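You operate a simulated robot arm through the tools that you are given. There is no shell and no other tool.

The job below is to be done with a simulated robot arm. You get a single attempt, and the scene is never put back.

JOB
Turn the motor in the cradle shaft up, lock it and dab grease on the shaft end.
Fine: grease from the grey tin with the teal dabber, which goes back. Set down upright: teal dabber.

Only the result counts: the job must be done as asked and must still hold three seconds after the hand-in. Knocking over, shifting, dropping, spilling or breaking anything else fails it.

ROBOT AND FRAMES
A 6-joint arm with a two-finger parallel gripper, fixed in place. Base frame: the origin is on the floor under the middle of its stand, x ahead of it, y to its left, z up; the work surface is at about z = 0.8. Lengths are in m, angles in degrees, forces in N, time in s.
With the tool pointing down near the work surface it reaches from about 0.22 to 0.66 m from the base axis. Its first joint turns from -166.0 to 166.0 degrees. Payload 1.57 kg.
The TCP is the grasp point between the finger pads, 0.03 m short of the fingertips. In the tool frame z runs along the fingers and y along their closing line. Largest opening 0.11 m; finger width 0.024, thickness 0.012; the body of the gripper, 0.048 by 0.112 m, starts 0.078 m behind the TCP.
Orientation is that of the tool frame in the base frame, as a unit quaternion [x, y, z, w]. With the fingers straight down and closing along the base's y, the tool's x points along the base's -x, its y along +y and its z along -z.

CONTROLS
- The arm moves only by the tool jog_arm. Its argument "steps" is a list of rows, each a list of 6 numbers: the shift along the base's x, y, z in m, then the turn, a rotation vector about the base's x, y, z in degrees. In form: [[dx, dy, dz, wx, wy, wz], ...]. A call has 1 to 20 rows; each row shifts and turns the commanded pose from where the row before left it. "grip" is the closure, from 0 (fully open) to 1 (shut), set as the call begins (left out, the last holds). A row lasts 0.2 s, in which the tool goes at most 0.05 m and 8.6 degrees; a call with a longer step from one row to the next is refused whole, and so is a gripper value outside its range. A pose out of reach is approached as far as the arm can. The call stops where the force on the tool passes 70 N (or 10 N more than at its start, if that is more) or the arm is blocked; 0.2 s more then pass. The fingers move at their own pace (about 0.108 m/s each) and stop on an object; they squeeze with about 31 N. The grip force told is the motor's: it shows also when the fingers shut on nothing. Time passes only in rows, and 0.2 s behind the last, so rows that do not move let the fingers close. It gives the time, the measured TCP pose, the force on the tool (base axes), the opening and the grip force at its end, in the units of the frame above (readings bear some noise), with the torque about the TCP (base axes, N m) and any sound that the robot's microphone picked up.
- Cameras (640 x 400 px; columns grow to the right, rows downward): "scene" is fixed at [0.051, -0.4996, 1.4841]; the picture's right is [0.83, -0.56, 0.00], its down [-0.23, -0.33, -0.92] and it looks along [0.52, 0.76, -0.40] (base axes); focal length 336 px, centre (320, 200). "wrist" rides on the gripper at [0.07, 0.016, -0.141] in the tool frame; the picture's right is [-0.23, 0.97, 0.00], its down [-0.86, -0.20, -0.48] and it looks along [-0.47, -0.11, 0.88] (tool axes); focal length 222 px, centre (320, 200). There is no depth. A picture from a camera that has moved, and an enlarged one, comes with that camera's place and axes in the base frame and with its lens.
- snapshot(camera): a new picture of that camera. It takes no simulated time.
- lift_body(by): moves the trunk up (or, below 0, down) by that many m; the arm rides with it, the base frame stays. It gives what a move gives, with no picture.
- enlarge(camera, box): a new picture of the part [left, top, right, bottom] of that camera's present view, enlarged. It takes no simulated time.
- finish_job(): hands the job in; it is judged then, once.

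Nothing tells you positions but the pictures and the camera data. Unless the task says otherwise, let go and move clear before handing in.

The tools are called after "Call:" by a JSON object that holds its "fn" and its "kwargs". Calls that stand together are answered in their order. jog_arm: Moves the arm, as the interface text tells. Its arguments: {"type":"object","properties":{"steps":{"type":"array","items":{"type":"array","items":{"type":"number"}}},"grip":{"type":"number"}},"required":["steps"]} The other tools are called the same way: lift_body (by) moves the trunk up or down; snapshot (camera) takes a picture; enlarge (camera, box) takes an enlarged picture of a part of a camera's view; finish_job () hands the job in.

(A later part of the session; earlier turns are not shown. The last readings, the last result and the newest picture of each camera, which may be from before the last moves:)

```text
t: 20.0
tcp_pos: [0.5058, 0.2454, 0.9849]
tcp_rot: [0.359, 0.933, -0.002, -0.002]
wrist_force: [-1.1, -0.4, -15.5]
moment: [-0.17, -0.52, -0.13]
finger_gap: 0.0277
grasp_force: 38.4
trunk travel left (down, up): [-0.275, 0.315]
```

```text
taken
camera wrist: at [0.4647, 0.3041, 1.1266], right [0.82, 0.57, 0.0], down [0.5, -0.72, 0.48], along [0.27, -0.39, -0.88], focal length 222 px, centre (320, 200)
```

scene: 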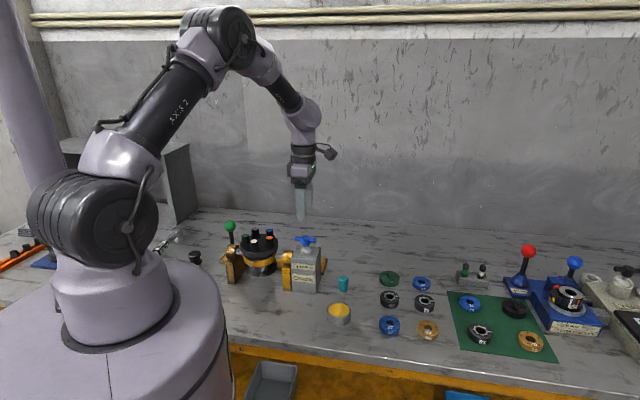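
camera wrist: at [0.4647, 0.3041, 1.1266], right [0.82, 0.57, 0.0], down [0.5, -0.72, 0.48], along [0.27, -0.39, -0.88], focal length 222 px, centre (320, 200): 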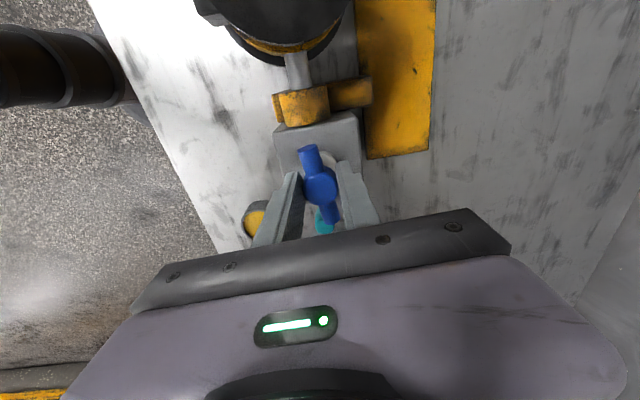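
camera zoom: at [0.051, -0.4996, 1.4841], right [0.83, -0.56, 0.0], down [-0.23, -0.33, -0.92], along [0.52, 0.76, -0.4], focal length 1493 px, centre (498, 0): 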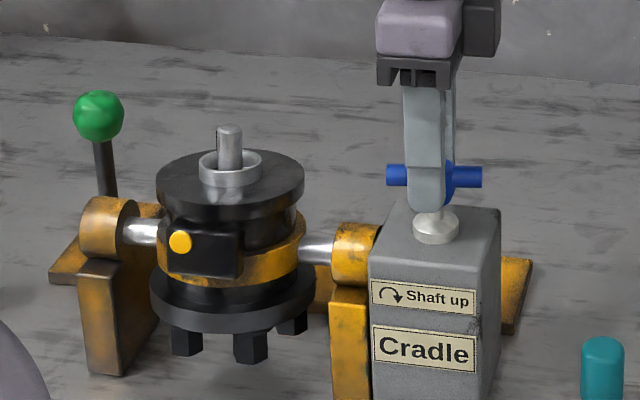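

About 177° turned and the motor shaft now looks vertical. I'll add the last 3° and check for an end-stop.

Call:
{"fn": "jog_arm", "kwargs": {"steps": [[0, 0, -0.0005, 0, 0, -1.5], [0, 0, 0, 0, 0, -1.5], [0, 0, 0, 0, 0, 0]], "grip": 1}}

Call:
{"fn": "enlarge", "kwargs": {"camera": "scene", "box": [230, 200, 330, 290]}}

```text
t: 20.8
tcp_pos: [0.5049, 0.2456, 0.9856]
tcp_rot: [0.384, 0.923, -0.002, -0.002]
wrist_force: [-9.5, -4.1, -18.4]
moment: [0.34, 0.38, -0.17]
finger_gap: 0.028
grasp_force: 37.4
trunk travel left (down, up): [-0.275, 0.315]
```

```text
4.44 times, centred on (280, 245) of scene
camera zoom: at [0.051, -0.4996, 1.4841], right [0.83, -0.56, 0.0], down [-0.23, -0.33, -0.92], along [0.52, 0.76, -0.4], focal length 1493 px, centre (498, 0)
```

zoom: 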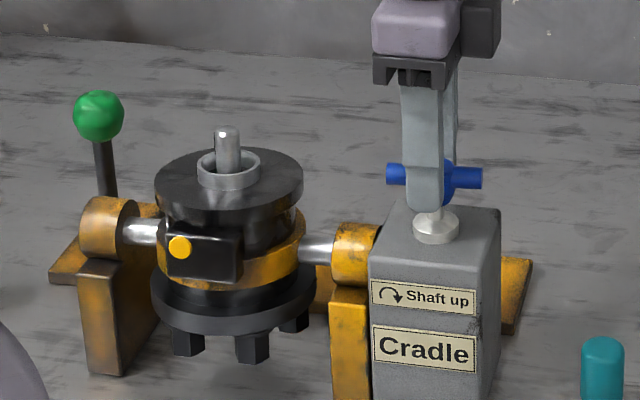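

The handle is now turned 180° and the shaft looks upright. I'll release the handle and rise straight up.

Call:
{"fn": "jog_arm", "kwargs": {"steps": [[-0.0005, 0, -0.001, 0, 0, 0], [0, 0, 0, 0, 0, 0]], "grip": 1}}

Call:
{"fn": "jog_arm", "kwargs": {"steps": [[0, 0, 0, 0, 0, 0], [0, 0, 0, 0, 0, 0], [0, 0, 0, 0, 0, 0]], "grip": 0.3}}

Call:
{"fn": "jog_arm", "kwargs": {"steps": [[0, 0, 0.04, 0, 0, 0], [0, 0, 0.04, 0, 0, 0], [0, 0, 0.04, 0, 0, 0]], "grip": 0.3}}

Call:
{"fn": "enlarge", "kwargs": {"camera": "scene", "box": [230, 200, 330, 290]}}

Call:
{"fn": "snapshot", "kwargs": {"camera": "wrist"}}

```text
t: 21.4
tcp_pos: [0.5042, 0.2444, 0.9864]
tcp_rot: [0.383, 0.924, 0.0, 0.0]
wrist_force: [-10.5, -7.0, -15.9]
moment: [0.28, 0.61, -0.16]
finger_gap: 0.0277
grasp_force: 37.6
trunk travel left (down, up): [-0.275, 0.315]
```

```text
t: 22.2
tcp_pos: [0.5062, 0.2447, 0.9858]
tcp_rot: [0.384, 0.923, 0.0, 0.0]
wrist_force: [0.5, -0.1, 0.4]
moment: [0.0, -0.03, -0.01]
finger_gap: 0.077
grasp_force: 0.1
trunk travel left (down, up): [-0.275, 0.315]
```

```text
t: 23.0
tcp_pos: [0.5044, 0.2461, 1.1047]
tcp_rot: [0.383, 0.924, 0.0, -0.001]
wrist_force: [-0.3, 0.0, 0.2]
moment: [-0.02, 0.01, 0.04]
finger_gap: 0.0771
grasp_force: 0.0
trunk travel left (down, up): [-0.275, 0.315]
```

```text
4.44 times, centred on (280, 245) of scene
camera zoom: at [0.051, -0.4996, 1.4841], right [0.83, -0.56, 0.0], down [-0.23, -0.33, -0.92], along [0.52, 0.76, -0.4], focal length 1493 px, centre (498, 0)
```

zoom: 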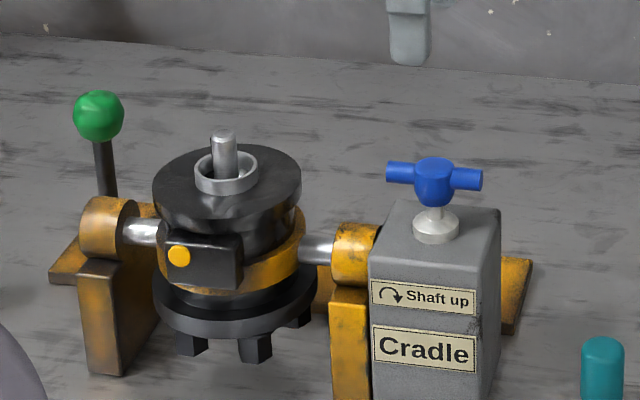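

```text
taken
camera wrist: at [0.4665, 0.3067, 1.247], right [0.85, 0.53, 0.0], down [0.46, -0.75, 0.48], along [0.25, -0.41, -0.88], focal length 222 px, centre (320, 200)
```

wrist: 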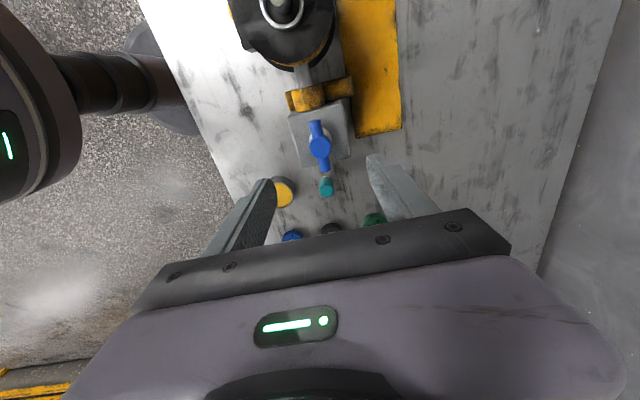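

The motor seems to have shifted slightly after release. I'll check whether it's still moving and measure the handle's angle.

Call:
{"fn": "jog_arm", "kwargs": {"steps": [[0, 0, 0, 0, 0, 0], [0, 0, 0, 0, 0, 0], [0, 0, 0, 0, 0, 0]], "grip": 0.3}}

Call:
{"fn": "enlarge", "kwargs": {"camera": "scene", "box": [230, 200, 330, 290]}}

Call:
{"fn": "enlarge", "kwargs": {"camera": "wrist", "box": [270, 90, 370, 190]}}

Call:
{"fn": "enlarge", "kwargs": {"camera": "wrist", "box": [220, 0, 360, 80]}}

```text
t: 23.8
tcp_pos: [0.5047, 0.2467, 1.1045]
tcp_rot: [0.383, 0.924, 0.0, -0.001]
wrist_force: [0.3, -0.6, -0.2]
moment: [-0.01, 0.01, 0.04]
finger_gap: 0.0769
grasp_force: 0.0
trunk travel left (down, up): [-0.275, 0.315]
```

```text
4.44 times, centred on (280, 245) of scene
camera zoom: at [0.051, -0.4996, 1.4841], right [0.83, -0.56, 0.0], down [-0.23, -0.33, -0.92], along [0.52, 0.76, -0.4], focal length 1493 px, centre (498, 0)
```

zoom: 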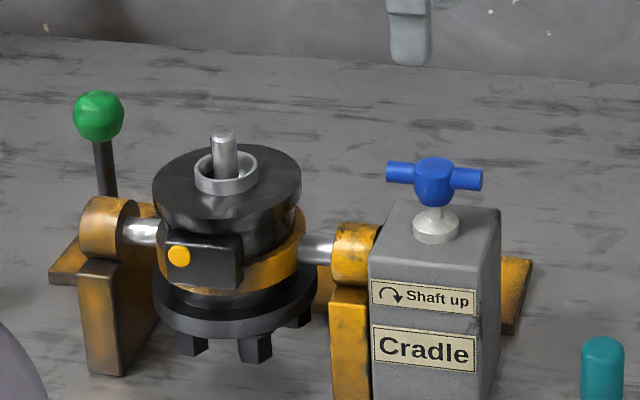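

```text
4.00 times, centred on (320, 140) of wrist
camera zoom: at [0.4671, 0.307, 1.2464], right [0.85, 0.53, 0.0], down [0.46, -0.75, 0.48], along [0.25, -0.41, -0.88], focal length 888 px, centre (320, 440)
```

zoom: 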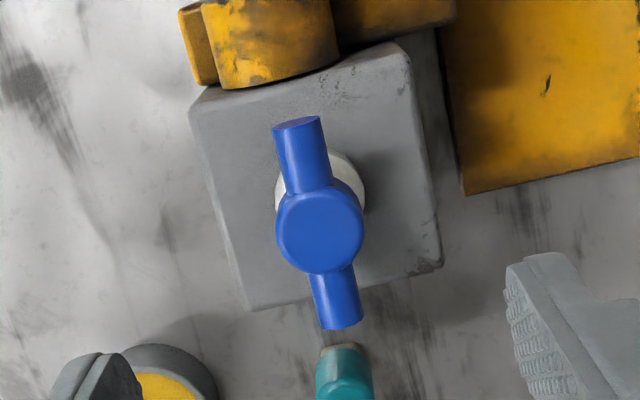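

```text
4.57 times, centred on (290, 40) of wrist
camera zoom: at [0.4671, 0.307, 1.2464], right [0.85, 0.53, 0.0], down [0.46, -0.75, 0.48], along [0.25, -0.41, -0.88], focal length 1015 px, centre (457, 931)
```

zoom: 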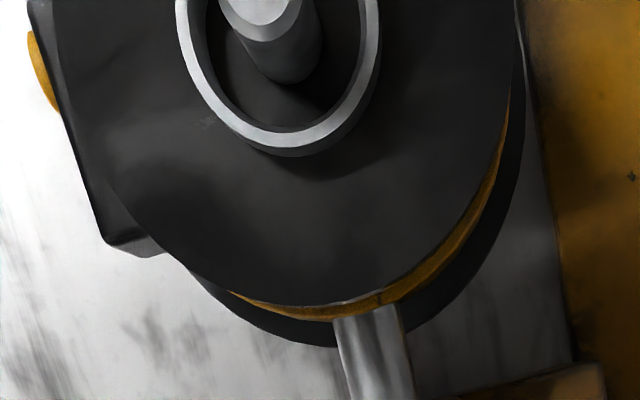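

The motor has settled and the handle bar is at the same line as originally (180° turned). Now I'll travel back to the lever with fingers closed to push it over in the Lock direction, looking at the shaft on the way.

Call:
{"fn": "jog_arm", "kwargs": {"steps": [[-0.0098, 0.0229, 0, 0, 0, 8.18], [-0.0098, 0.0229, 0, 0, 0, 8.18], [-0.0098, 0.0229, 0, 0, 0, 8.18], [-0.0098, 0.0229, 0, 0, 0, 8.18], [-0.0098, 0.0229, 0, 0, 0, 8.18], [-0.0098, 0.0229, 0, 0, 0, 8.18], [-0.0098, 0.0229, 0, 0, 0, 8.18], [-0.0098, 0.0229, 0, 0, 0, 8.18], [-0.0098, 0.0229, 0, 0, 0, 8.18], [-0.0098, 0.0229, 0, 0, 0, 8.18], [-0.0097, 0.0229, 0, 0, 0, 8.2]], "grip": 1}}

Call:
{"fn": "snapshot", "kwargs": {"camera": "wrist"}}

Call:
{"fn": "enlarge", "kwargs": {"camera": "wrist", "box": [0, 0, 240, 200]}}

Call:
{"fn": "enlarge", "kwargs": {"camera": "scene", "box": [200, 180, 360, 300]}}

```text
t: 26.2
tcp_pos: [0.3979, 0.4994, 1.1048]
tcp_rot: [-0.384, 0.923, 0.0, -0.001]
wrist_force: [0.2, 0.2, -0.6]
moment: [0.01, 0.02, 0.02]
finger_gap: 0.0
grasp_force: 21.4
trunk travel left (down, up): [-0.275, 0.315]
```

```text
taken
camera wrist: at [0.3366, 0.461, 1.2452], right [-0.53, 0.85, 0.0], down [0.74, 0.47, 0.48], along [0.41, 0.25, -0.88], focal length 222 px, centre (320, 200)
```

wrist: 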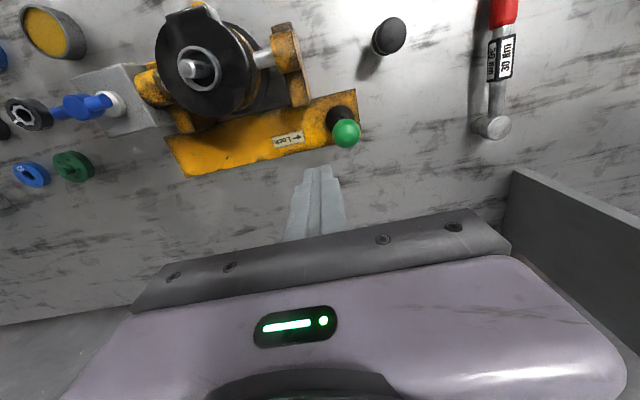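

```text
2.00 times, centred on (120, 100) of wrist
camera zoom: at [0.3366, 0.461, 1.2452], right [-0.53, 0.85, 0.0], down [0.74, 0.47, 0.48], along [0.41, 0.25, -0.88], focal length 444 px, centre (720, 400)
```

zoom: 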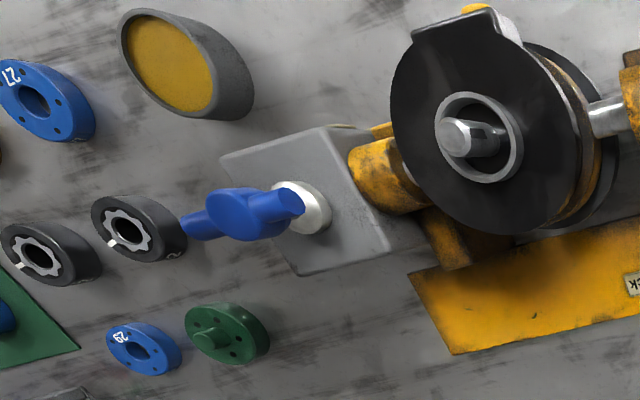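

```text
3.33 times, centred on (280, 240) of scene
camera zoom: at [0.051, -0.4996, 1.4841], right [0.83, -0.56, 0.0], down [-0.23, -0.33, -0.92], along [0.52, 0.76, -0.4], focal length 1120 px, centre (453, 67)
```

zoom: 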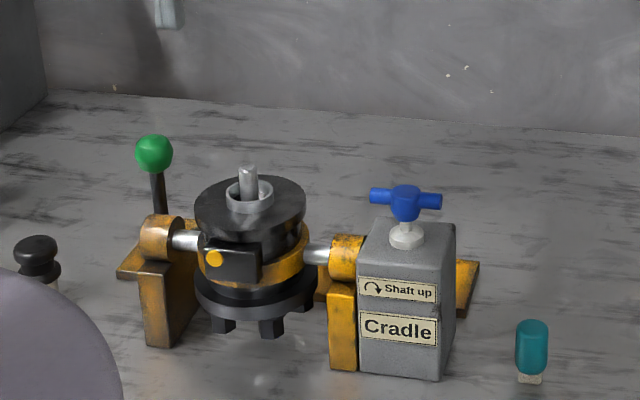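

The shaft tip triangulates to (0.3995, 0.344, 0.994), directly above the cradle axis, so the motor is upright. The ball is at (0.374, 0.523); I'll descend with closed fingers on its inner side.

Call:
{"fn": "jog_arm", "kwargs": {"steps": [[0.006, -0.006, -0.02, 0, 0, 0], [0, 0, -0.04, 0, 0, 0], [0, 0, -0.04, 0, 0, 0], [0, 0, -0.04, 0, 0, 0], [0, 0, -0.035, 0, 0, 0]], "grip": 1}}

Call:
{"fn": "snapshot", "kwargs": {"camera": "wrist"}}

Call:
{"fn": "enlarge", "kwargs": {"camera": "scene", "box": [200, 180, 360, 300]}}

```text
t: 27.4
tcp_pos: [0.4022, 0.4901, 0.928]
tcp_rot: [-0.384, 0.924, 0.0, 0.0]
wrist_force: [-1.0, -0.1, -0.2]
moment: [-0.02, 0.0, 0.0]
finger_gap: 0.0003
grasp_force: 20.9
trunk travel left (down, up): [-0.275, 0.315]
```

```text
taken
camera wrist: at [0.3419, 0.4534, 1.0693], right [-0.53, 0.85, 0.0], down [0.75, 0.46, 0.48], along [0.41, 0.25, -0.88], focal length 222 px, centre (320, 200)
```

wrist: 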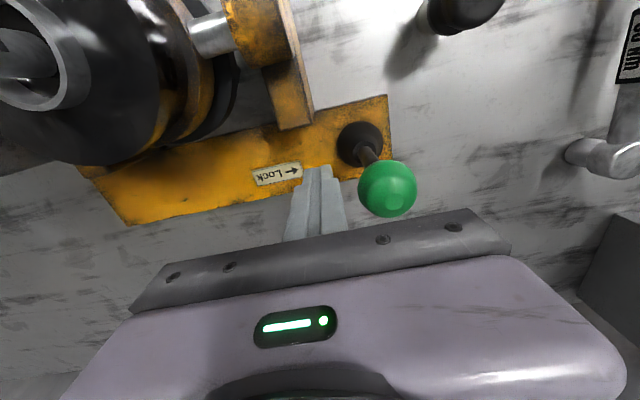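

```text
3.33 times, centred on (280, 240) of scene
camera zoom: at [0.051, -0.4996, 1.4841], right [0.83, -0.56, 0.0], down [-0.23, -0.33, -0.92], along [0.52, 0.76, -0.4], focal length 1120 px, centre (453, 67)
```

zoom: 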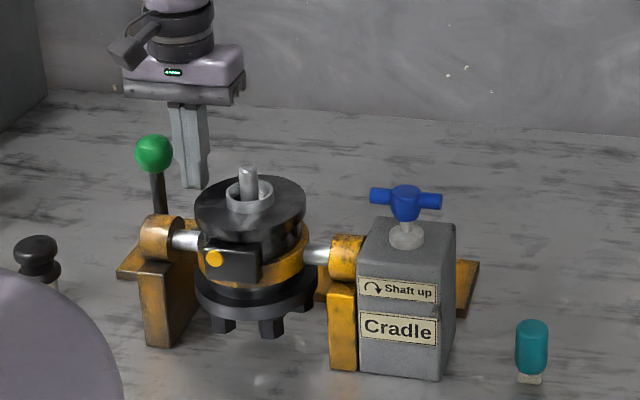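

The fingers are inside of the ball. I'll push in the Lock direction in stages.

Call:
{"fn": "jog_arm", "kwargs": {"steps": [[-0.005, 0.0055, 0, 0, 0, 0], [-0.005, 0.0055, 0, 0, 0, 0], [-0.005, 0.0055, 0, 0, 0, 0], [-0.0055, 0.0055, 0, 0, 0, 0], [-0.0055, 0.0055, 0, 0, 0, 0]], "grip": 1}}

Call:
{"fn": "snapshot", "kwargs": {"camera": "wrist"}}

Call:
{"fn": "enlarge", "kwargs": {"camera": "scene", "box": [200, 180, 360, 300]}}

```text
t: 28.6
tcp_pos: [0.3781, 0.5192, 0.9306]
tcp_rot: [-0.382, 0.924, 0.0, -0.001]
wrist_force: [0.5, 0.4, 0.7]
moment: [0.0, 0.0, -0.02]
finger_gap: 0.0
grasp_force: 21.4
trunk travel left (down, up): [-0.275, 0.315]
```

```text
taken
camera wrist: at [0.3171, 0.4815, 1.072], right [-0.53, 0.85, 0.0], down [0.75, 0.46, 0.48], along [0.41, 0.25, -0.88], focal length 222 px, centre (320, 200)
```

wrist: 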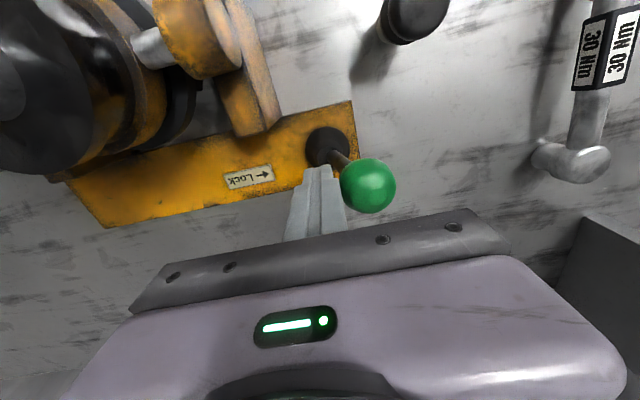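

```text
3.33 times, centred on (280, 240) of scene
camera zoom: at [0.051, -0.4996, 1.4841], right [0.83, -0.56, 0.0], down [-0.23, -0.33, -0.92], along [0.52, 0.76, -0.4], focal length 1120 px, centre (453, 67)
```

zoom: 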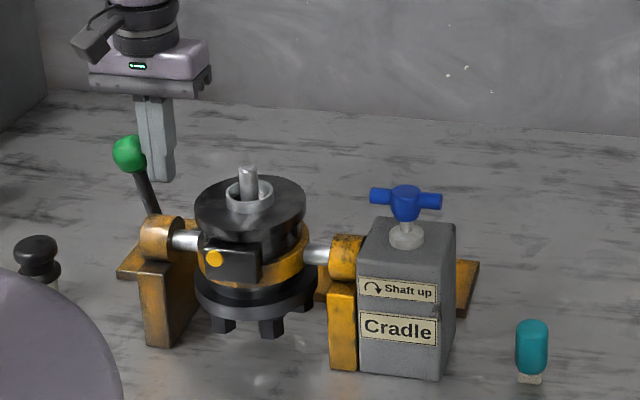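

The lever is tipping toward lock smoothly. Continuing to its stop.

Call:
{"fn": "jog_arm", "kwargs": {"steps": [[-0.0055, 0.0055, -0.002, 0, 0, 0], [-0.0055, 0.0055, -0.002, 0, 0, 0], [-0.005, 0.005, -0.001, 0, 0, 0], [-0.004, 0.004, 0, 0, 0, 0]], "grip": 1}}

Call:
{"fn": "snapshot", "kwargs": {"camera": "wrist"}}

Call:
{"fn": "enlarge", "kwargs": {"camera": "scene", "box": [200, 180, 360, 300]}}

```text
t: 29.6
tcp_pos: [0.3582, 0.5375, 0.9263]
tcp_rot: [-0.382, 0.924, 0.0, 0.0]
wrist_force: [-0.4, 0.0, 0.5]
moment: [0.02, 0.03, -0.01]
finger_gap: 0.0002
grasp_force: 21.5
trunk travel left (down, up): [-0.275, 0.315]
```

```text
taken
camera wrist: at [0.2971, 0.5008, 1.0672], right [-0.53, 0.85, 0.0], down [0.75, 0.46, 0.48], along [0.41, 0.25, -0.88], focal length 222 px, centre (320, 200)
```

wrist: 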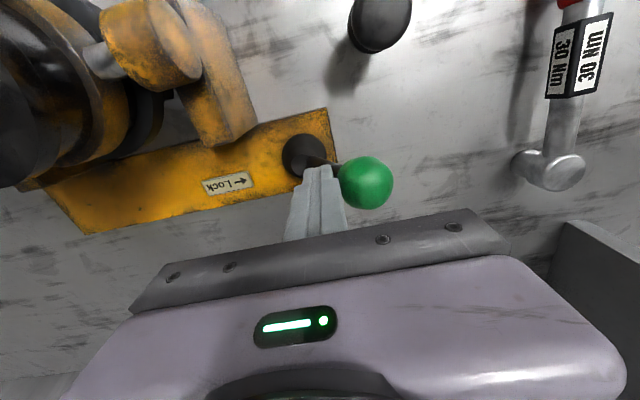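

```text
3.33 times, centred on (280, 240) of scene
camera zoom: at [0.051, -0.4996, 1.4841], right [0.83, -0.56, 0.0], down [-0.23, -0.33, -0.92], along [0.52, 0.76, -0.4], focal length 1120 px, centre (453, 67)
```

zoom: 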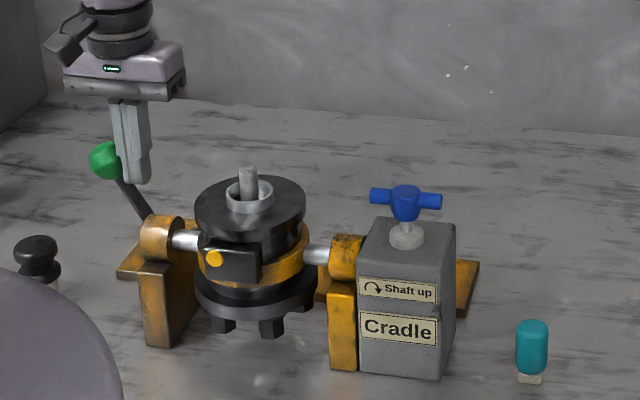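

The ball is back at its original locked tilt. I'll push a few mm more to confirm it's at the stop.

Call:
{"fn": "jog_arm", "kwargs": {"steps": [[-0.003, 0.003, 0, 0, 0, 0], [-0.003, 0.003, 0, 0, 0, 0], [0, 0, 0, 0, 0, 0]], "grip": 1}}

Call:
{"fn": "enlarge", "kwargs": {"camera": "scene", "box": [200, 180, 360, 300]}}

```text
t: 30.4
tcp_pos: [0.3538, 0.5424, 0.9261]
tcp_rot: [-0.383, 0.924, 0.0, -0.001]
wrist_force: [8.4, -8.6, -0.8]
moment: [-0.2, -0.14, -0.01]
finger_gap: 0.0001
grasp_force: 21.8
trunk travel left (down, up): [-0.275, 0.315]
```

```text
3.33 times, centred on (280, 240) of scene
camera zoom: at [0.051, -0.4996, 1.4841], right [0.83, -0.56, 0.0], down [-0.23, -0.33, -0.92], along [0.52, 0.76, -0.4], focal length 1120 px, centre (453, 67)
```

zoom: 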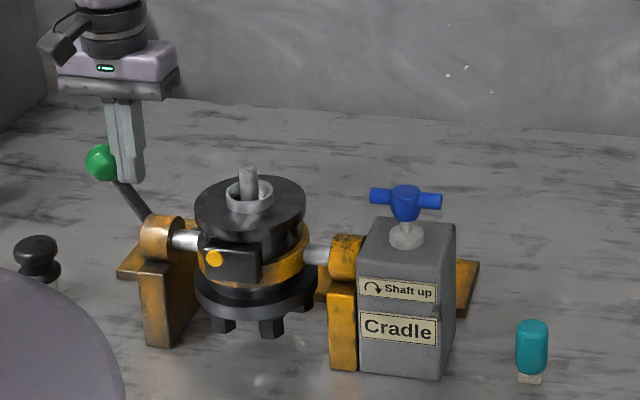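

Force is up to 12 N; one more small push to confirm a hard stop.

Call:
{"fn": "jog_arm", "kwargs": {"steps": [[-0.002, 0.002, 0, 0, 0, 0], [0, 0, 0, 0, 0, 0]], "grip": 1}}

Call:
{"fn": "snapshot", "kwargs": {"camera": "wrist"}}

```text
t: 31.0
tcp_pos: [0.3524, 0.5432, 0.927]
tcp_rot: [-0.383, 0.924, 0.001, -0.002]
wrist_force: [22.4, -26.3, -5.2]
moment: [-0.54, -0.43, -0.08]
finger_gap: 0.0
grasp_force: 20.9
trunk travel left (down, up): [-0.275, 0.315]
```

```text
taken
camera wrist: at [0.2922, 0.5057, 1.0676], right [-0.53, 0.85, 0.0], down [0.75, 0.46, 0.48], along [0.41, 0.25, -0.88], focal length 222 px, centre (320, 200)
```

wrist: 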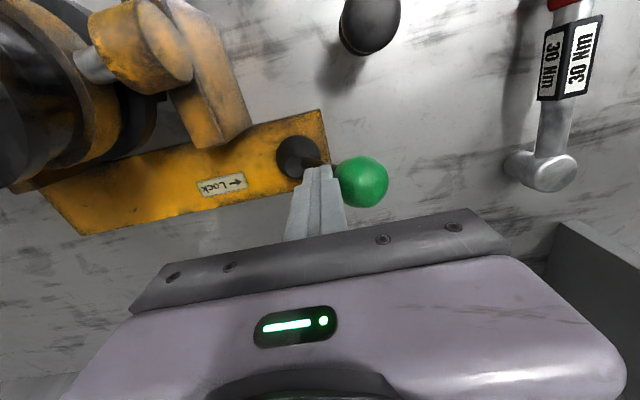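

The lever hits its hard stop at the locked tilt (35 N). I'll back off, rise, and travel over to the teal dabber with the camera side kept away from the gearbox.

Call:
{"fn": "jog_arm", "kwargs": {"steps": [[0.005, -0.005, 0, 0, 0, 0], [0.006, -0.006, 0, 0, 0, 0], [0, 0, 0.04, 0, 0, 0], [0, 0, 0.045, 0, 0, 0], [0, 0, 0.045, 0, 0, 0], [0, 0, 0.045, 0, 0, 0]], "grip": 1}}

Call:
{"fn": "enlarge", "kwargs": {"camera": "scene", "box": [200, 180, 360, 300]}}

Call:
{"fn": "jog_arm", "kwargs": {"steps": [[0.0202, -0.0346, 0, 0, 0, 8.18], [0.0202, -0.0346, 0, 0, 0, 8.18], [0.0202, -0.0346, 0, 0, 0, 8.18], [0.0202, -0.0346, 0, 0, 0, 8.18], [0.0202, -0.0346, 0, 0, 0, 8.18], [0.0202, -0.0346, 0, 0, 0, 8.18], [0.0202, -0.0346, 0, 0, 0, 8.18], [0.0202, -0.0346, 0, 0, 0, 8.18], [0.0202, -0.0346, 0, 0, 0, 8.18], [0.0202, -0.0346, 0, 0, 0, 8.18], [0.0202, -0.0346, 0, 0, 0, 8.2]], "grip": 0.4}}

Call:
{"fn": "snapshot", "kwargs": {"camera": "wrist"}}

Call:
{"fn": "snapshot", "kwargs": {"camera": "scene"}}

```text
t: 32.4
tcp_pos: [0.3578, 0.5333, 1.0981]
tcp_rot: [-0.382, 0.924, -0.001, 0.0]
wrist_force: [0.1, 0.1, 0.6]
moment: [0.0, -0.02, 0.03]
finger_gap: 0.0002
grasp_force: 21.4
trunk travel left (down, up): [-0.275, 0.315]
```

```text
3.33 times, centred on (280, 240) of scene
camera zoom: at [0.051, -0.4996, 1.4841], right [0.83, -0.56, 0.0], down [-0.23, -0.33, -0.92], along [0.52, 0.76, -0.4], focal length 1120 px, centre (453, 67)
```

zoom: 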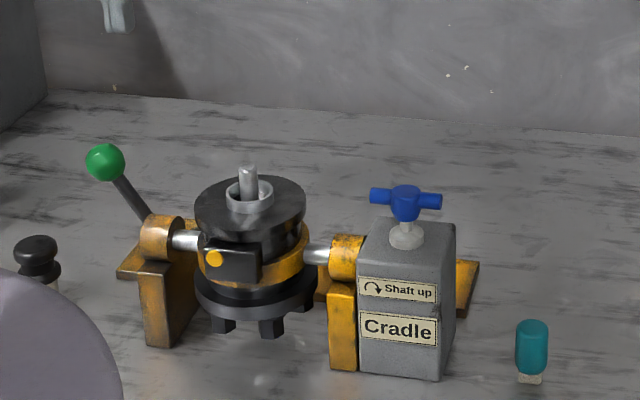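

```text
t: 34.8
tcp_pos: [0.5823, 0.154, 1.0999]
tcp_rot: [0.924, -0.382, 0.0, 0.0]
wrist_force: [-0.4, -1.7, 0.5]
moment: [0.01, 0.01, 0.02]
finger_gap: 0.0661
grasp_force: 0.1
trunk travel left (down, up): [-0.275, 0.315]
```

```text
taken
camera wrist: at [0.622, 0.0935, 1.2418], right [-0.85, -0.53, 0.0], down [-0.46, 0.74, 0.48], along [-0.25, 0.41, -0.88], focal length 222 px, centre (320, 200)
```

wrist: 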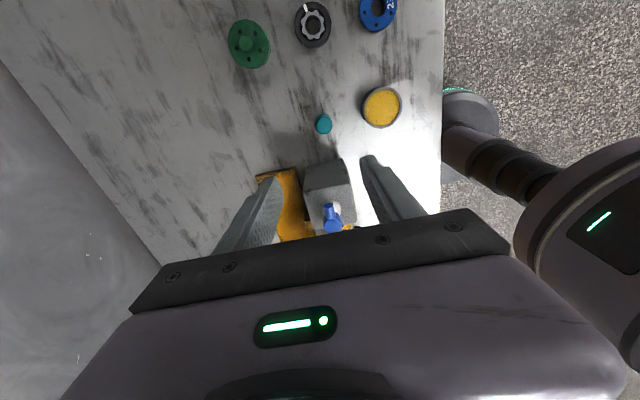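

```text
taken
```

scene: 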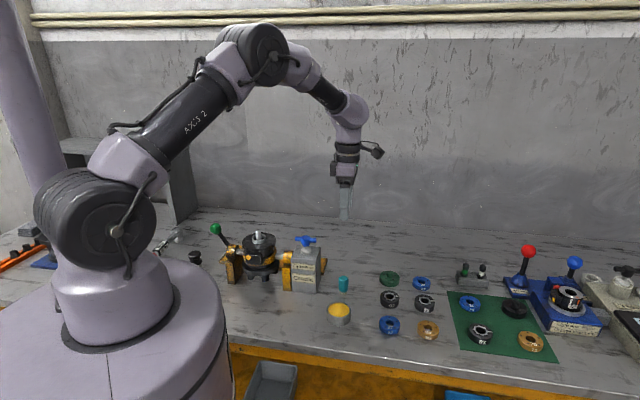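

The lever stays over and the motor is upright. Zooming on the dabber and tin to locate them precisely.

Call:
{"fn": "enlarge", "kwargs": {"camera": "wrist", "box": [290, 80, 410, 160]}}

Call:
{"fn": "enlarge", "kwargs": {"camera": "scene", "box": [320, 265, 370, 330]}}

```text
5.00 times, centred on (350, 120) of wrist
camera zoom: at [0.622, 0.0935, 1.2418], right [-0.85, -0.53, 0.0], down [-0.46, 0.74, 0.48], along [-0.25, 0.41, -0.88], focal length 1111 px, centre (170, 600)
```

zoom: 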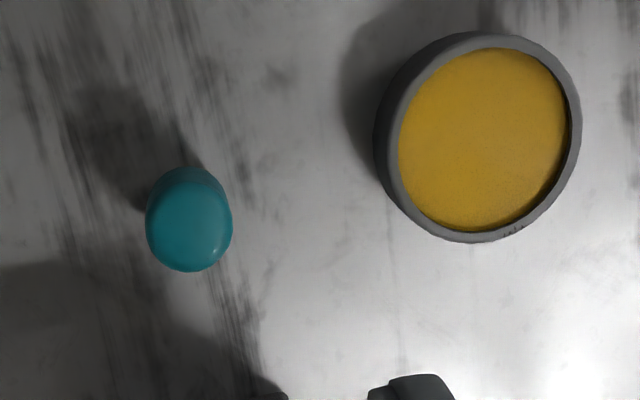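

```text
6.15 times, centred on (345, 298) of scene
camera zoom: at [0.051, -0.4996, 1.4841], right [0.83, -0.56, 0.0], down [-0.23, -0.33, -0.92], along [0.52, 0.76, -0.4], focal length 2067 px, centre (166, -400)
```

zoom: 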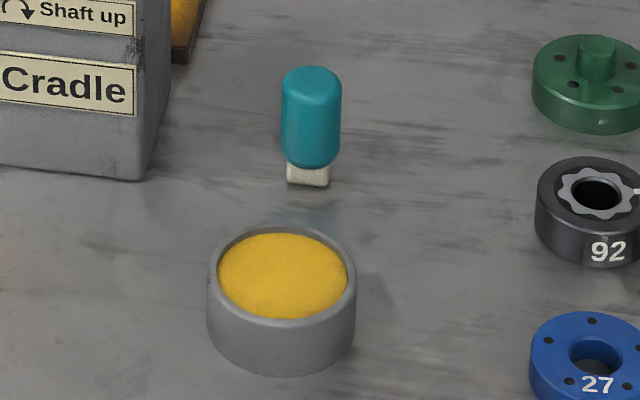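

The dabber axis is at about (0.581, 0.150), top z ≈ 0.863; the grease surface is at about (0.508, 0.076, 0.831). I'll descend part-way over the dabber and re-check the centring.

Call:
{"fn": "jog_arm", "kwargs": {"steps": [[-0.001, -0.004, -0.04, 0, 0, 0], [0, 0, -0.04, 0, 0, 0], [0, 0, -0.04, 0, 0, 0], [0, 0, -0.035, 0, 0, 0], [0, 0, 0, 0, 0, 0]], "grip": 0.4}}

Call:
{"fn": "snapshot", "kwargs": {"camera": "wrist"}}

Call:
{"fn": "enlarge", "kwargs": {"camera": "wrist", "box": [240, 100, 400, 220]}}

Call:
{"fn": "enlarge", "kwargs": {"camera": "scene", "box": [280, 200, 400, 330]}}

```text
t: 36.0
tcp_pos: [0.5782, 0.1546, 0.9432]
tcp_rot: [0.924, -0.383, 0.0, -0.001]
wrist_force: [-0.3, 0.3, -0.2]
moment: [-0.02, 0.02, 0.0]
finger_gap: 0.0661
grasp_force: 0.0
trunk travel left (down, up): [-0.275, 0.315]
```

```text
taken
camera wrist: at [0.6171, 0.093, 1.0851], right [-0.85, -0.53, 0.0], down [-0.46, 0.75, 0.48], along [-0.25, 0.41, -0.88], focal length 222 px, centre (320, 200)
```

wrist: 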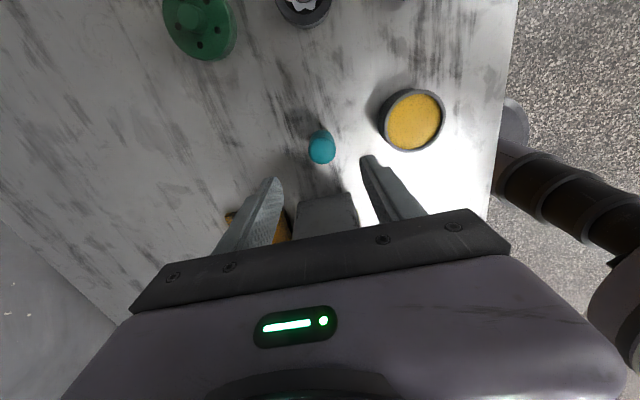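

```text
3.33 times, centred on (320, 160) of wrist
camera zoom: at [0.6171, 0.093, 1.0851], right [-0.85, -0.53, 0.0], down [-0.46, 0.75, 0.48], along [-0.25, 0.41, -0.88], focal length 740 px, centre (320, 333)
```

zoom: 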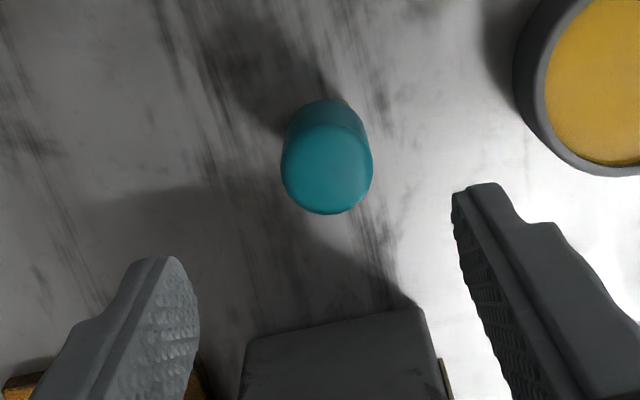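

```text
3.08 times, centred on (340, 265) of scene
camera zoom: at [0.051, -0.4996, 1.4841], right [0.83, -0.56, 0.0], down [-0.23, -0.33, -0.92], along [0.52, 0.76, -0.4], focal length 1033 px, centre (258, 0)
```

zoom: 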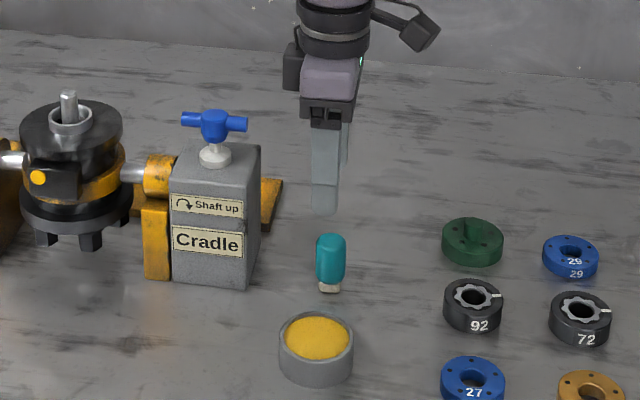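

The dabber appears about 6 mm off along the camera direction, so I'll shift by (0.0025, −0.006), descend further and re-check.

Call:
{"fn": "jog_arm", "kwargs": {"steps": [[0.0025, -0.006, -0.01, 0, 0, 0], [0, 0, -0.025, 0, 0, 0], [0, 0, -0.02, 0, 0, 0], [0, 0, 0, 0, 0, 0], [0, 0, 0, 0, 0, 0]], "grip": 0.4}}

Call:
{"fn": "enlarge", "kwargs": {"camera": "wrist", "box": [240, 100, 400, 220]}}

Call:
{"fn": "enlarge", "kwargs": {"camera": "scene", "box": [300, 230, 380, 310]}}

```text
t: 37.2
tcp_pos: [0.5838, 0.1455, 0.8896]
tcp_rot: [0.924, -0.383, 0.0, 0.0]
wrist_force: [-0.9, 0.3, -0.1]
moment: [-0.01, 0.03, -0.03]
finger_gap: 0.0658
grasp_force: 0.1
trunk travel left (down, up): [-0.275, 0.315]
```

```text
3.33 times, centred on (320, 160) of wrist
camera zoom: at [0.621, 0.0852, 1.031], right [-0.85, -0.53, 0.0], down [-0.46, 0.75, 0.48], along [-0.25, 0.41, -0.88], focal length 740 px, centre (320, 333)
```

zoom: 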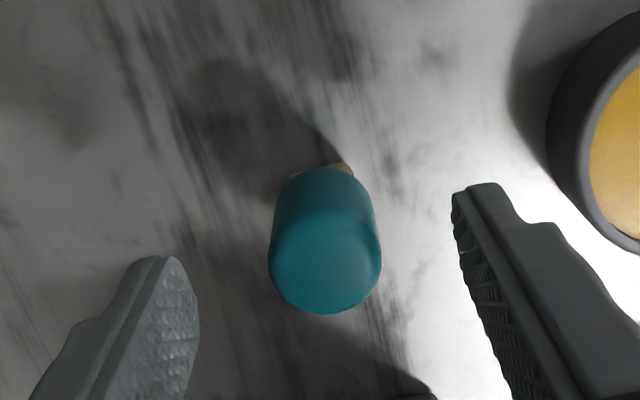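

```text
5.00 times, centred on (340, 270) of scene
camera zoom: at [0.051, -0.4996, 1.4841], right [0.83, -0.56, 0.0], down [-0.23, -0.33, -0.92], along [0.52, 0.76, -0.4], focal length 1679 px, centre (220, -150)
```

zoom: 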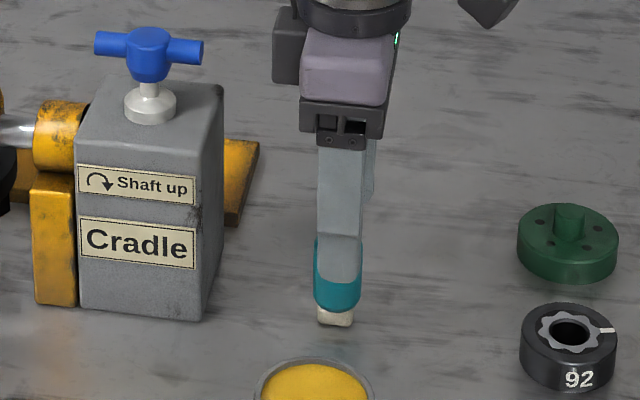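

The dabber is centred between the fingers. I'll descend about 32 mm and close gently on the teal body.

Call:
{"fn": "jog_arm", "kwargs": {"steps": [[0, 0, -0.017, 0, 0, 0], [0, 0, -0.015, 0, 0, 0], [0, 0, 0, 0, 0, 0]], "grip": 0.4}}

Call:
{"fn": "jog_arm", "kwargs": {"steps": [[0, 0, 0, 0, 0, 0], [0, 0, 0, 0, 0, 0], [0, 0, 0, 0, 0, 0]], "grip": 0.78}}

Call:
{"fn": "enlarge", "kwargs": {"camera": "wrist", "box": [240, 120, 400, 240]}}

Call:
{"fn": "enlarge", "kwargs": {"camera": "scene", "box": [300, 230, 380, 310]}}

```text
t: 38.0
tcp_pos: [0.5843, 0.1457, 0.8574]
tcp_rot: [0.924, -0.383, 0.0, 0.001]
wrist_force: [-0.6, 0.4, 0.0]
moment: [0.01, -0.03, 0.01]
finger_gap: 0.0659
grasp_force: 0.1
trunk travel left (down, up): [-0.275, 0.315]
```

```text
t: 38.8
tcp_pos: [0.5846, 0.1444, 0.8572]
tcp_rot: [0.924, -0.383, -0.001, 0.0]
wrist_force: [-0.7, 0.1, -0.5]
moment: [-0.01, -0.02, 0.01]
finger_gap: 0.0276
grasp_force: 31.1
trunk travel left (down, up): [-0.275, 0.315]
```

```text
3.33 times, centred on (320, 180) of wrist
camera zoom: at [0.6222, 0.0844, 0.9985], right [-0.85, -0.53, 0.0], down [-0.46, 0.75, 0.48], along [-0.25, 0.41, -0.88], focal length 740 px, centre (320, 267)
```

zoom: 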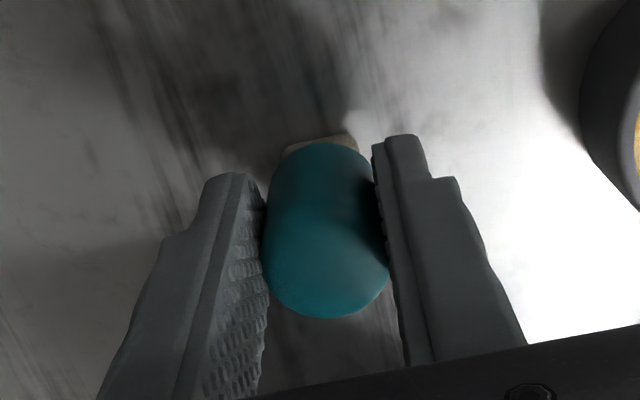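

```text
5.00 times, centred on (340, 270) of scene
camera zoom: at [0.051, -0.4996, 1.4841], right [0.83, -0.56, 0.0], down [-0.23, -0.33, -0.92], along [0.52, 0.76, -0.4], focal length 1679 px, centre (220, -150)
```

zoom: 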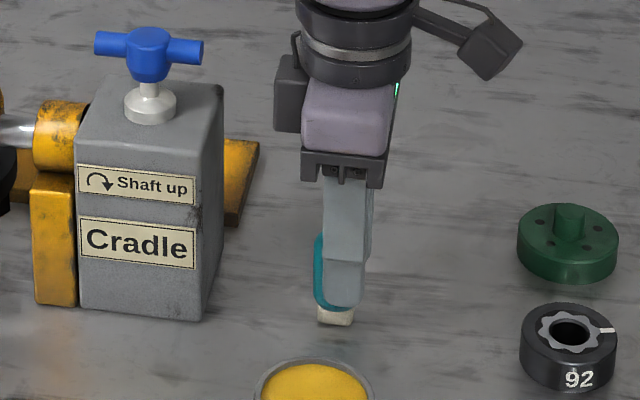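

The dabber is held (gap 27.6 mm). I'll lift it 7 cm straight up, then carry it over the tin centre.

Call:
{"fn": "jog_arm", "kwargs": {"steps": [[0, 0, 0.02, 0, 0, 0], [0, 0, 0.025, 0, 0, 0], [0, 0, 0.025, 0, 0, 0], [0, 0, 0, 0, 0, 0]], "grip": 0.85}}

Call:
{"fn": "jog_arm", "kwargs": {"steps": [[-0.018, -0.018, 0, 0, 0, 0], [-0.0185, -0.0185, 0, 0, 0, 0], [-0.0185, -0.0185, 0, 0, 0, 0], [-0.018, -0.0185, 0, 0, 0, 0], [0, 0, 0, 0, 0, 0]], "grip": 0.85}}

Call:
{"fn": "snapshot", "kwargs": {"camera": "wrist"}}

Call:
{"fn": "enlarge", "kwargs": {"camera": "wrist", "box": [240, 100, 400, 220]}}

Call:
{"fn": "enlarge", "kwargs": {"camera": "scene", "box": [290, 240, 390, 330]}}

```text
t: 39.8
tcp_pos: [0.5835, 0.1454, 0.9288]
tcp_rot: [0.924, -0.383, 0.0, -0.001]
wrist_force: [-0.4, -0.1, -0.5]
moment: [0.0, -0.01, 0.05]
finger_gap: 0.0279
grasp_force: 30.7
trunk travel left (down, up): [-0.275, 0.315]
```

```text
t: 41.0
tcp_pos: [0.512, 0.0719, 0.9289]
tcp_rot: [0.924, -0.383, 0.0, 0.0]
wrist_force: [0.4, -0.2, -0.7]
moment: [0.01, -0.01, -0.03]
finger_gap: 0.0282
grasp_force: 30.9
trunk travel left (down, up): [-0.275, 0.315]
```

```text
taken
camera wrist: at [0.5498, 0.0113, 1.0707], right [-0.85, -0.53, 0.0], down [-0.46, 0.75, 0.48], along [-0.25, 0.41, -0.88], focal length 222 px, centre (320, 200)
```

wrist: 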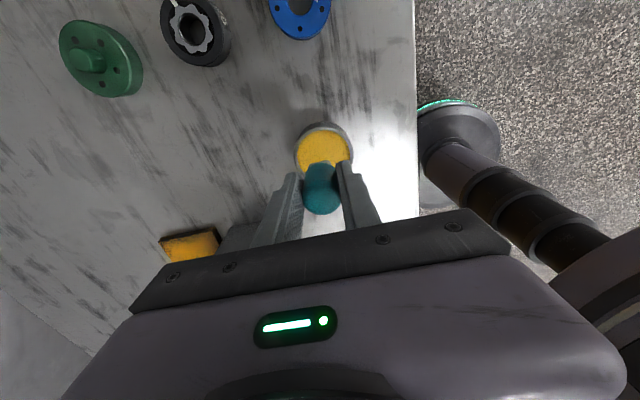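

```text
3.33 times, centred on (320, 160) of wrist
camera zoom: at [0.5498, 0.0113, 1.0707], right [-0.85, -0.53, 0.0], down [-0.46, 0.75, 0.48], along [-0.25, 0.41, -0.88], focal length 740 px, centre (320, 333)
```

zoom: 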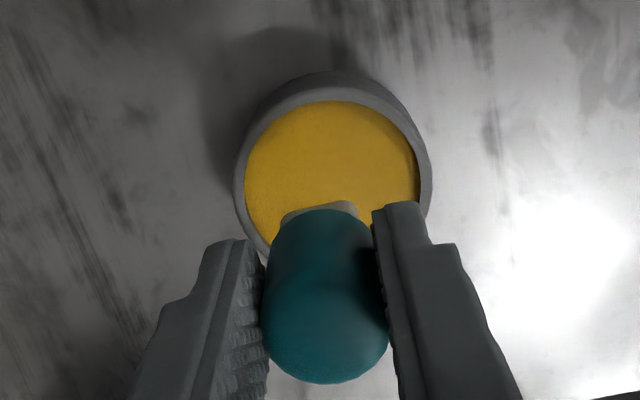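

```text
4.44 times, centred on (340, 285) of scene
camera zoom: at [0.051, -0.4996, 1.4841], right [0.83, -0.56, 0.0], down [-0.23, -0.33, -0.92], along [0.52, 0.76, -0.4], focal length 1493 px, centre (231, -178)
```

zoom: 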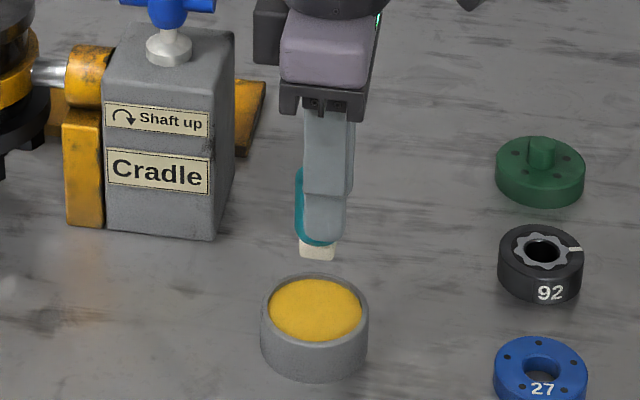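

The dabber is above the grease (within 3 mm of centre). I'll lower it slowly into the grease surface, watching force.

Call:
{"fn": "jog_arm", "kwargs": {"steps": [[-0.002, 0, -0.015, 0, 0, 0], [0, 0, -0.015, 0, 0, 0], [0, 0, -0.006, 0, 0, 0], [0, 0, 0, 0, 0, 0]], "grip": 0.85}}

Call:
{"fn": "enlarge", "kwargs": {"camera": "scene", "box": [310, 270, 370, 330]}}

Call:
{"fn": "enlarge", "kwargs": {"camera": "wrist", "box": [240, 100, 400, 220]}}

```text
t: 42.0
tcp_pos: [0.5098, 0.0717, 0.8923]
tcp_rot: [0.924, -0.382, 0.0, 0.0]
wrist_force: [-0.2, 0.0, -0.6]
moment: [0.01, -0.02, 0.01]
finger_gap: 0.0276
grasp_force: 30.8
trunk travel left (down, up): [-0.275, 0.315]
```

```text
6.67 times, centred on (340, 300) of scene
camera zoom: at [0.051, -0.4996, 1.4841], right [0.83, -0.56, 0.0], down [-0.23, -0.33, -0.92], along [0.52, 0.76, -0.4], focal length 2239 px, centre (187, -467)
```

zoom: 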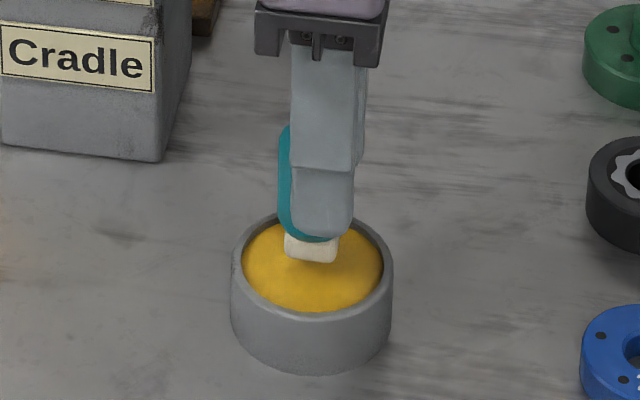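

```text
3.33 times, centred on (320, 160) of wrist
camera zoom: at [0.5484, 0.0112, 1.0343], right [-0.85, -0.53, 0.0], down [-0.46, 0.75, 0.48], along [-0.25, 0.41, -0.88], focal length 740 px, centre (320, 333)
```

zoom: 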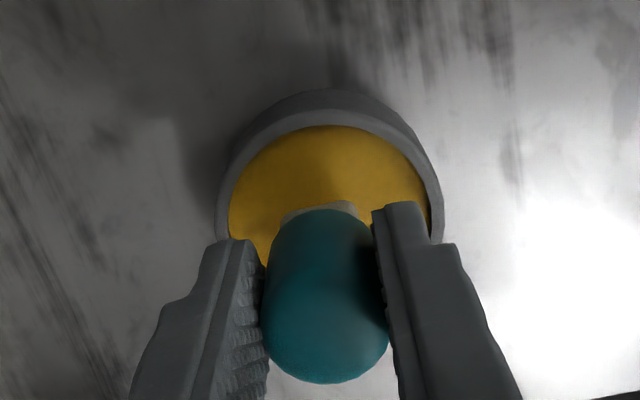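

Tip is just above the grease. Lowering in 3 mm steps.

Call:
{"fn": "jog_arm", "kwargs": {"steps": [[0, 0, -0.003, 0, 0, 0], [0, 0, -0.003, 0, 0, 0], [0, 0, 0, 0, 0, 0]], "grip": 0.85}}

Call:
{"fn": "enlarge", "kwargs": {"camera": "scene", "box": [310, 270, 370, 330]}}

```text
t: 42.8
tcp_pos: [0.5104, 0.0708, 0.8862]
tcp_rot: [0.924, -0.382, 0.0, -0.001]
wrist_force: [0.5, 0.2, -0.3]
moment: [0.0, -0.04, 0.01]
finger_gap: 0.0281
grasp_force: 31.5
trunk travel left (down, up): [-0.275, 0.315]
```

```text
6.67 times, centred on (340, 300) of scene
camera zoom: at [0.051, -0.4996, 1.4841], right [0.83, -0.56, 0.0], down [-0.23, -0.33, -0.92], along [0.52, 0.76, -0.4], focal length 2239 px, centre (187, -467)
```

zoom: 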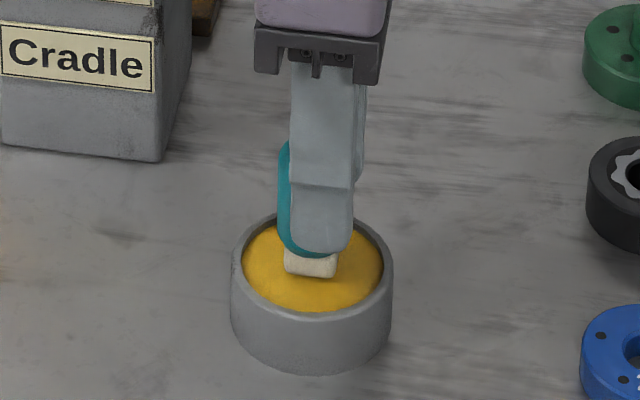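

Still no contact force; continuing down a few more mm.

Call:
{"fn": "jog_arm", "kwargs": {"steps": [[0, 0, -0.002, 0, 0, 0], [0, 0, -0.002, 0, 0, 0], [0, 0, 0, 0, 0, 0]], "grip": 0.85}}

Call:
{"fn": "enlarge", "kwargs": {"camera": "scene", "box": [310, 270, 370, 330]}}

```text
t: 43.6
tcp_pos: [0.5095, 0.0713, 0.8833]
tcp_rot: [0.924, -0.383, 0.002, -0.001]
wrist_force: [1.3, 0.5, 6.6]
moment: [0.08, -0.06, -0.04]
finger_gap: 0.0277
grasp_force: 31.1
trunk travel left (down, up): [-0.275, 0.315]
```

```text
6.67 times, centred on (340, 300) of scene
camera zoom: at [0.051, -0.4996, 1.4841], right [0.83, -0.56, 0.0], down [-0.23, -0.33, -0.92], along [0.52, 0.76, -0.4], focal length 2239 px, centre (187, -467)
```

zoom: 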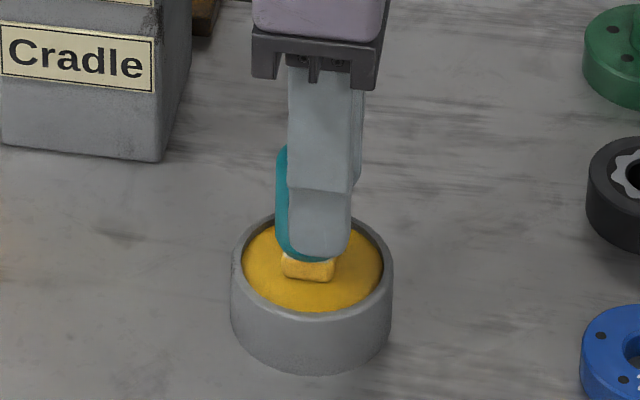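

The tip has turned yellow — grease is on it (6.6 N contact). I'll lift straight up out of the tin, then carry it high over the gearbox toward the shaft.

Call:
{"fn": "jog_arm", "kwargs": {"steps": [[0, 0, 0.01, 0, 0, 0], [0, 0, 0.03, 0, 0, 0], [0, 0, 0.04, 0, 0, 0], [0, 0, 0.045, 0, 0, 0], [0, 0, 0.045, 0, 0, 0], [0, 0, 0.045, 0, 0, 0], [0, 0, 0.022, 0, 0, 0]], "grip": 0.85}}

Call:
{"fn": "enlarge", "kwargs": {"camera": "scene", "box": [260, 180, 400, 330]}}

Call:
{"fn": "jog_arm", "kwargs": {"steps": [[-0.0135, 0.03375, 0, 0, 0, 0], [-0.0135, 0.03375, 0, 0, 0, 0], [-0.0135, 0.03375, 0, 0, 0, 0], [-0.0135, 0.03375, 0, 0, 0, 0], [-0.0135, 0.03375, 0, 0, 0, 0], [-0.0135, 0.03375, 0, 0, 0, 0], [-0.0135, 0.03375, 0, 0, 0, 0], [-0.0135, 0.03375, 0, 0, 0, 0], [0, 0, 0, 0, 0, 0]], "grip": 0.85}}

Call:
{"fn": "snapshot", "kwargs": {"camera": "wrist"}}

Call:
{"fn": "enlarge", "kwargs": {"camera": "wrist", "box": [260, 80, 380, 180]}}

Call:
{"fn": "enlarge", "kwargs": {"camera": "scene", "box": [210, 170, 330, 290]}}

```text
t: 45.2
tcp_pos: [0.5088, 0.0731, 1.1205]
tcp_rot: [0.924, -0.383, 0.0, -0.001]
wrist_force: [0.4, 0.4, -0.7]
moment: [0.0, 0.01, -0.01]
finger_gap: 0.0275
grasp_force: 30.8
trunk travel left (down, up): [-0.275, 0.315]
```

```text
2.67 times, centred on (330, 255) of scene
camera zoom: at [0.051, -0.4996, 1.4841], right [0.83, -0.56, 0.0], down [-0.23, -0.33, -0.92], along [0.52, 0.76, -0.4], focal length 896 px, centre (293, 53)
```

zoom: 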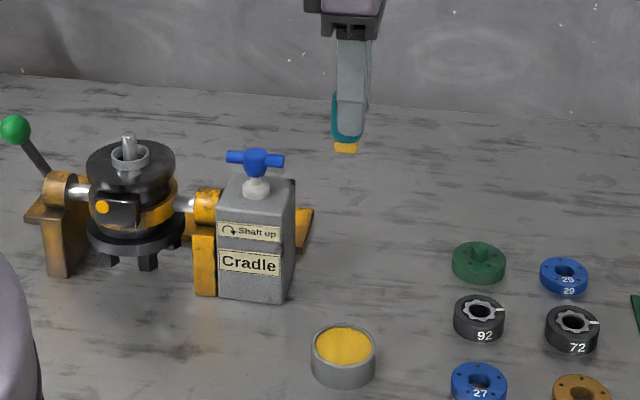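

```text
t: 47.2
tcp_pos: [0.4003, 0.3387, 1.1173]
tcp_rot: [0.924, -0.382, -0.001, -0.001]
wrist_force: [0.6, 0.5, 0.4]
moment: [0.01, 0.01, -0.04]
finger_gap: 0.0278
grasp_force: 30.7
trunk travel left (down, up): [-0.275, 0.315]
```

```text
taken
camera wrist: at [0.4377, 0.2778, 1.2586], right [-0.85, -0.53, 0.0], down [-0.46, 0.75, 0.48], along [-0.25, 0.41, -0.88], focal length 222 px, centre (320, 200)
```

wrist: 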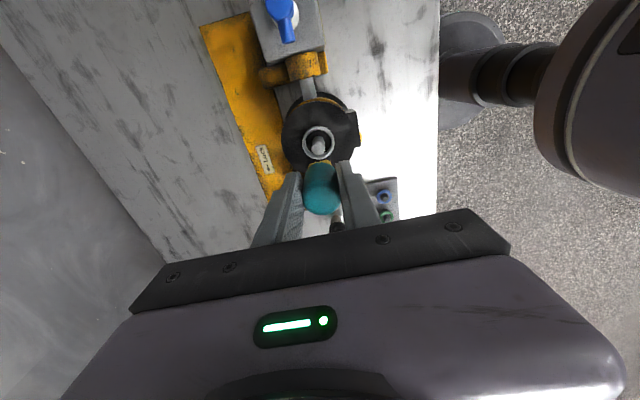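

```text
4.00 times, centred on (320, 130) of wrist
camera zoom: at [0.4377, 0.2778, 1.2586], right [-0.85, -0.53, 0.0], down [-0.46, 0.75, 0.48], along [-0.25, 0.41, -0.88], focal length 888 px, centre (320, 480)
```

zoom: 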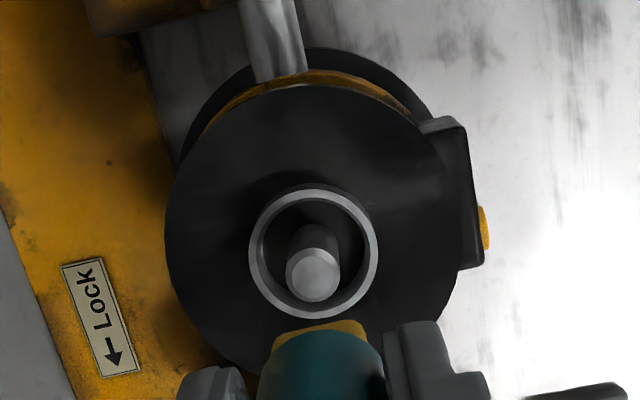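

```text
3.33 times, centred on (270, 230) of scene
camera zoom: at [0.051, -0.4996, 1.4841], right [0.83, -0.56, 0.0], down [-0.23, -0.33, -0.92], along [0.52, 0.76, -0.4], focal length 1120 px, centre (487, 100)
```

zoom: 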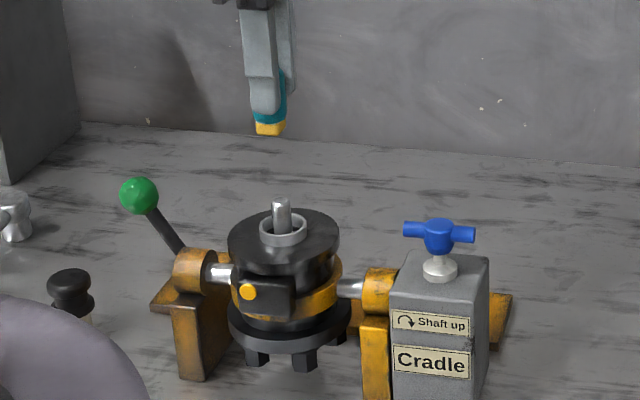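

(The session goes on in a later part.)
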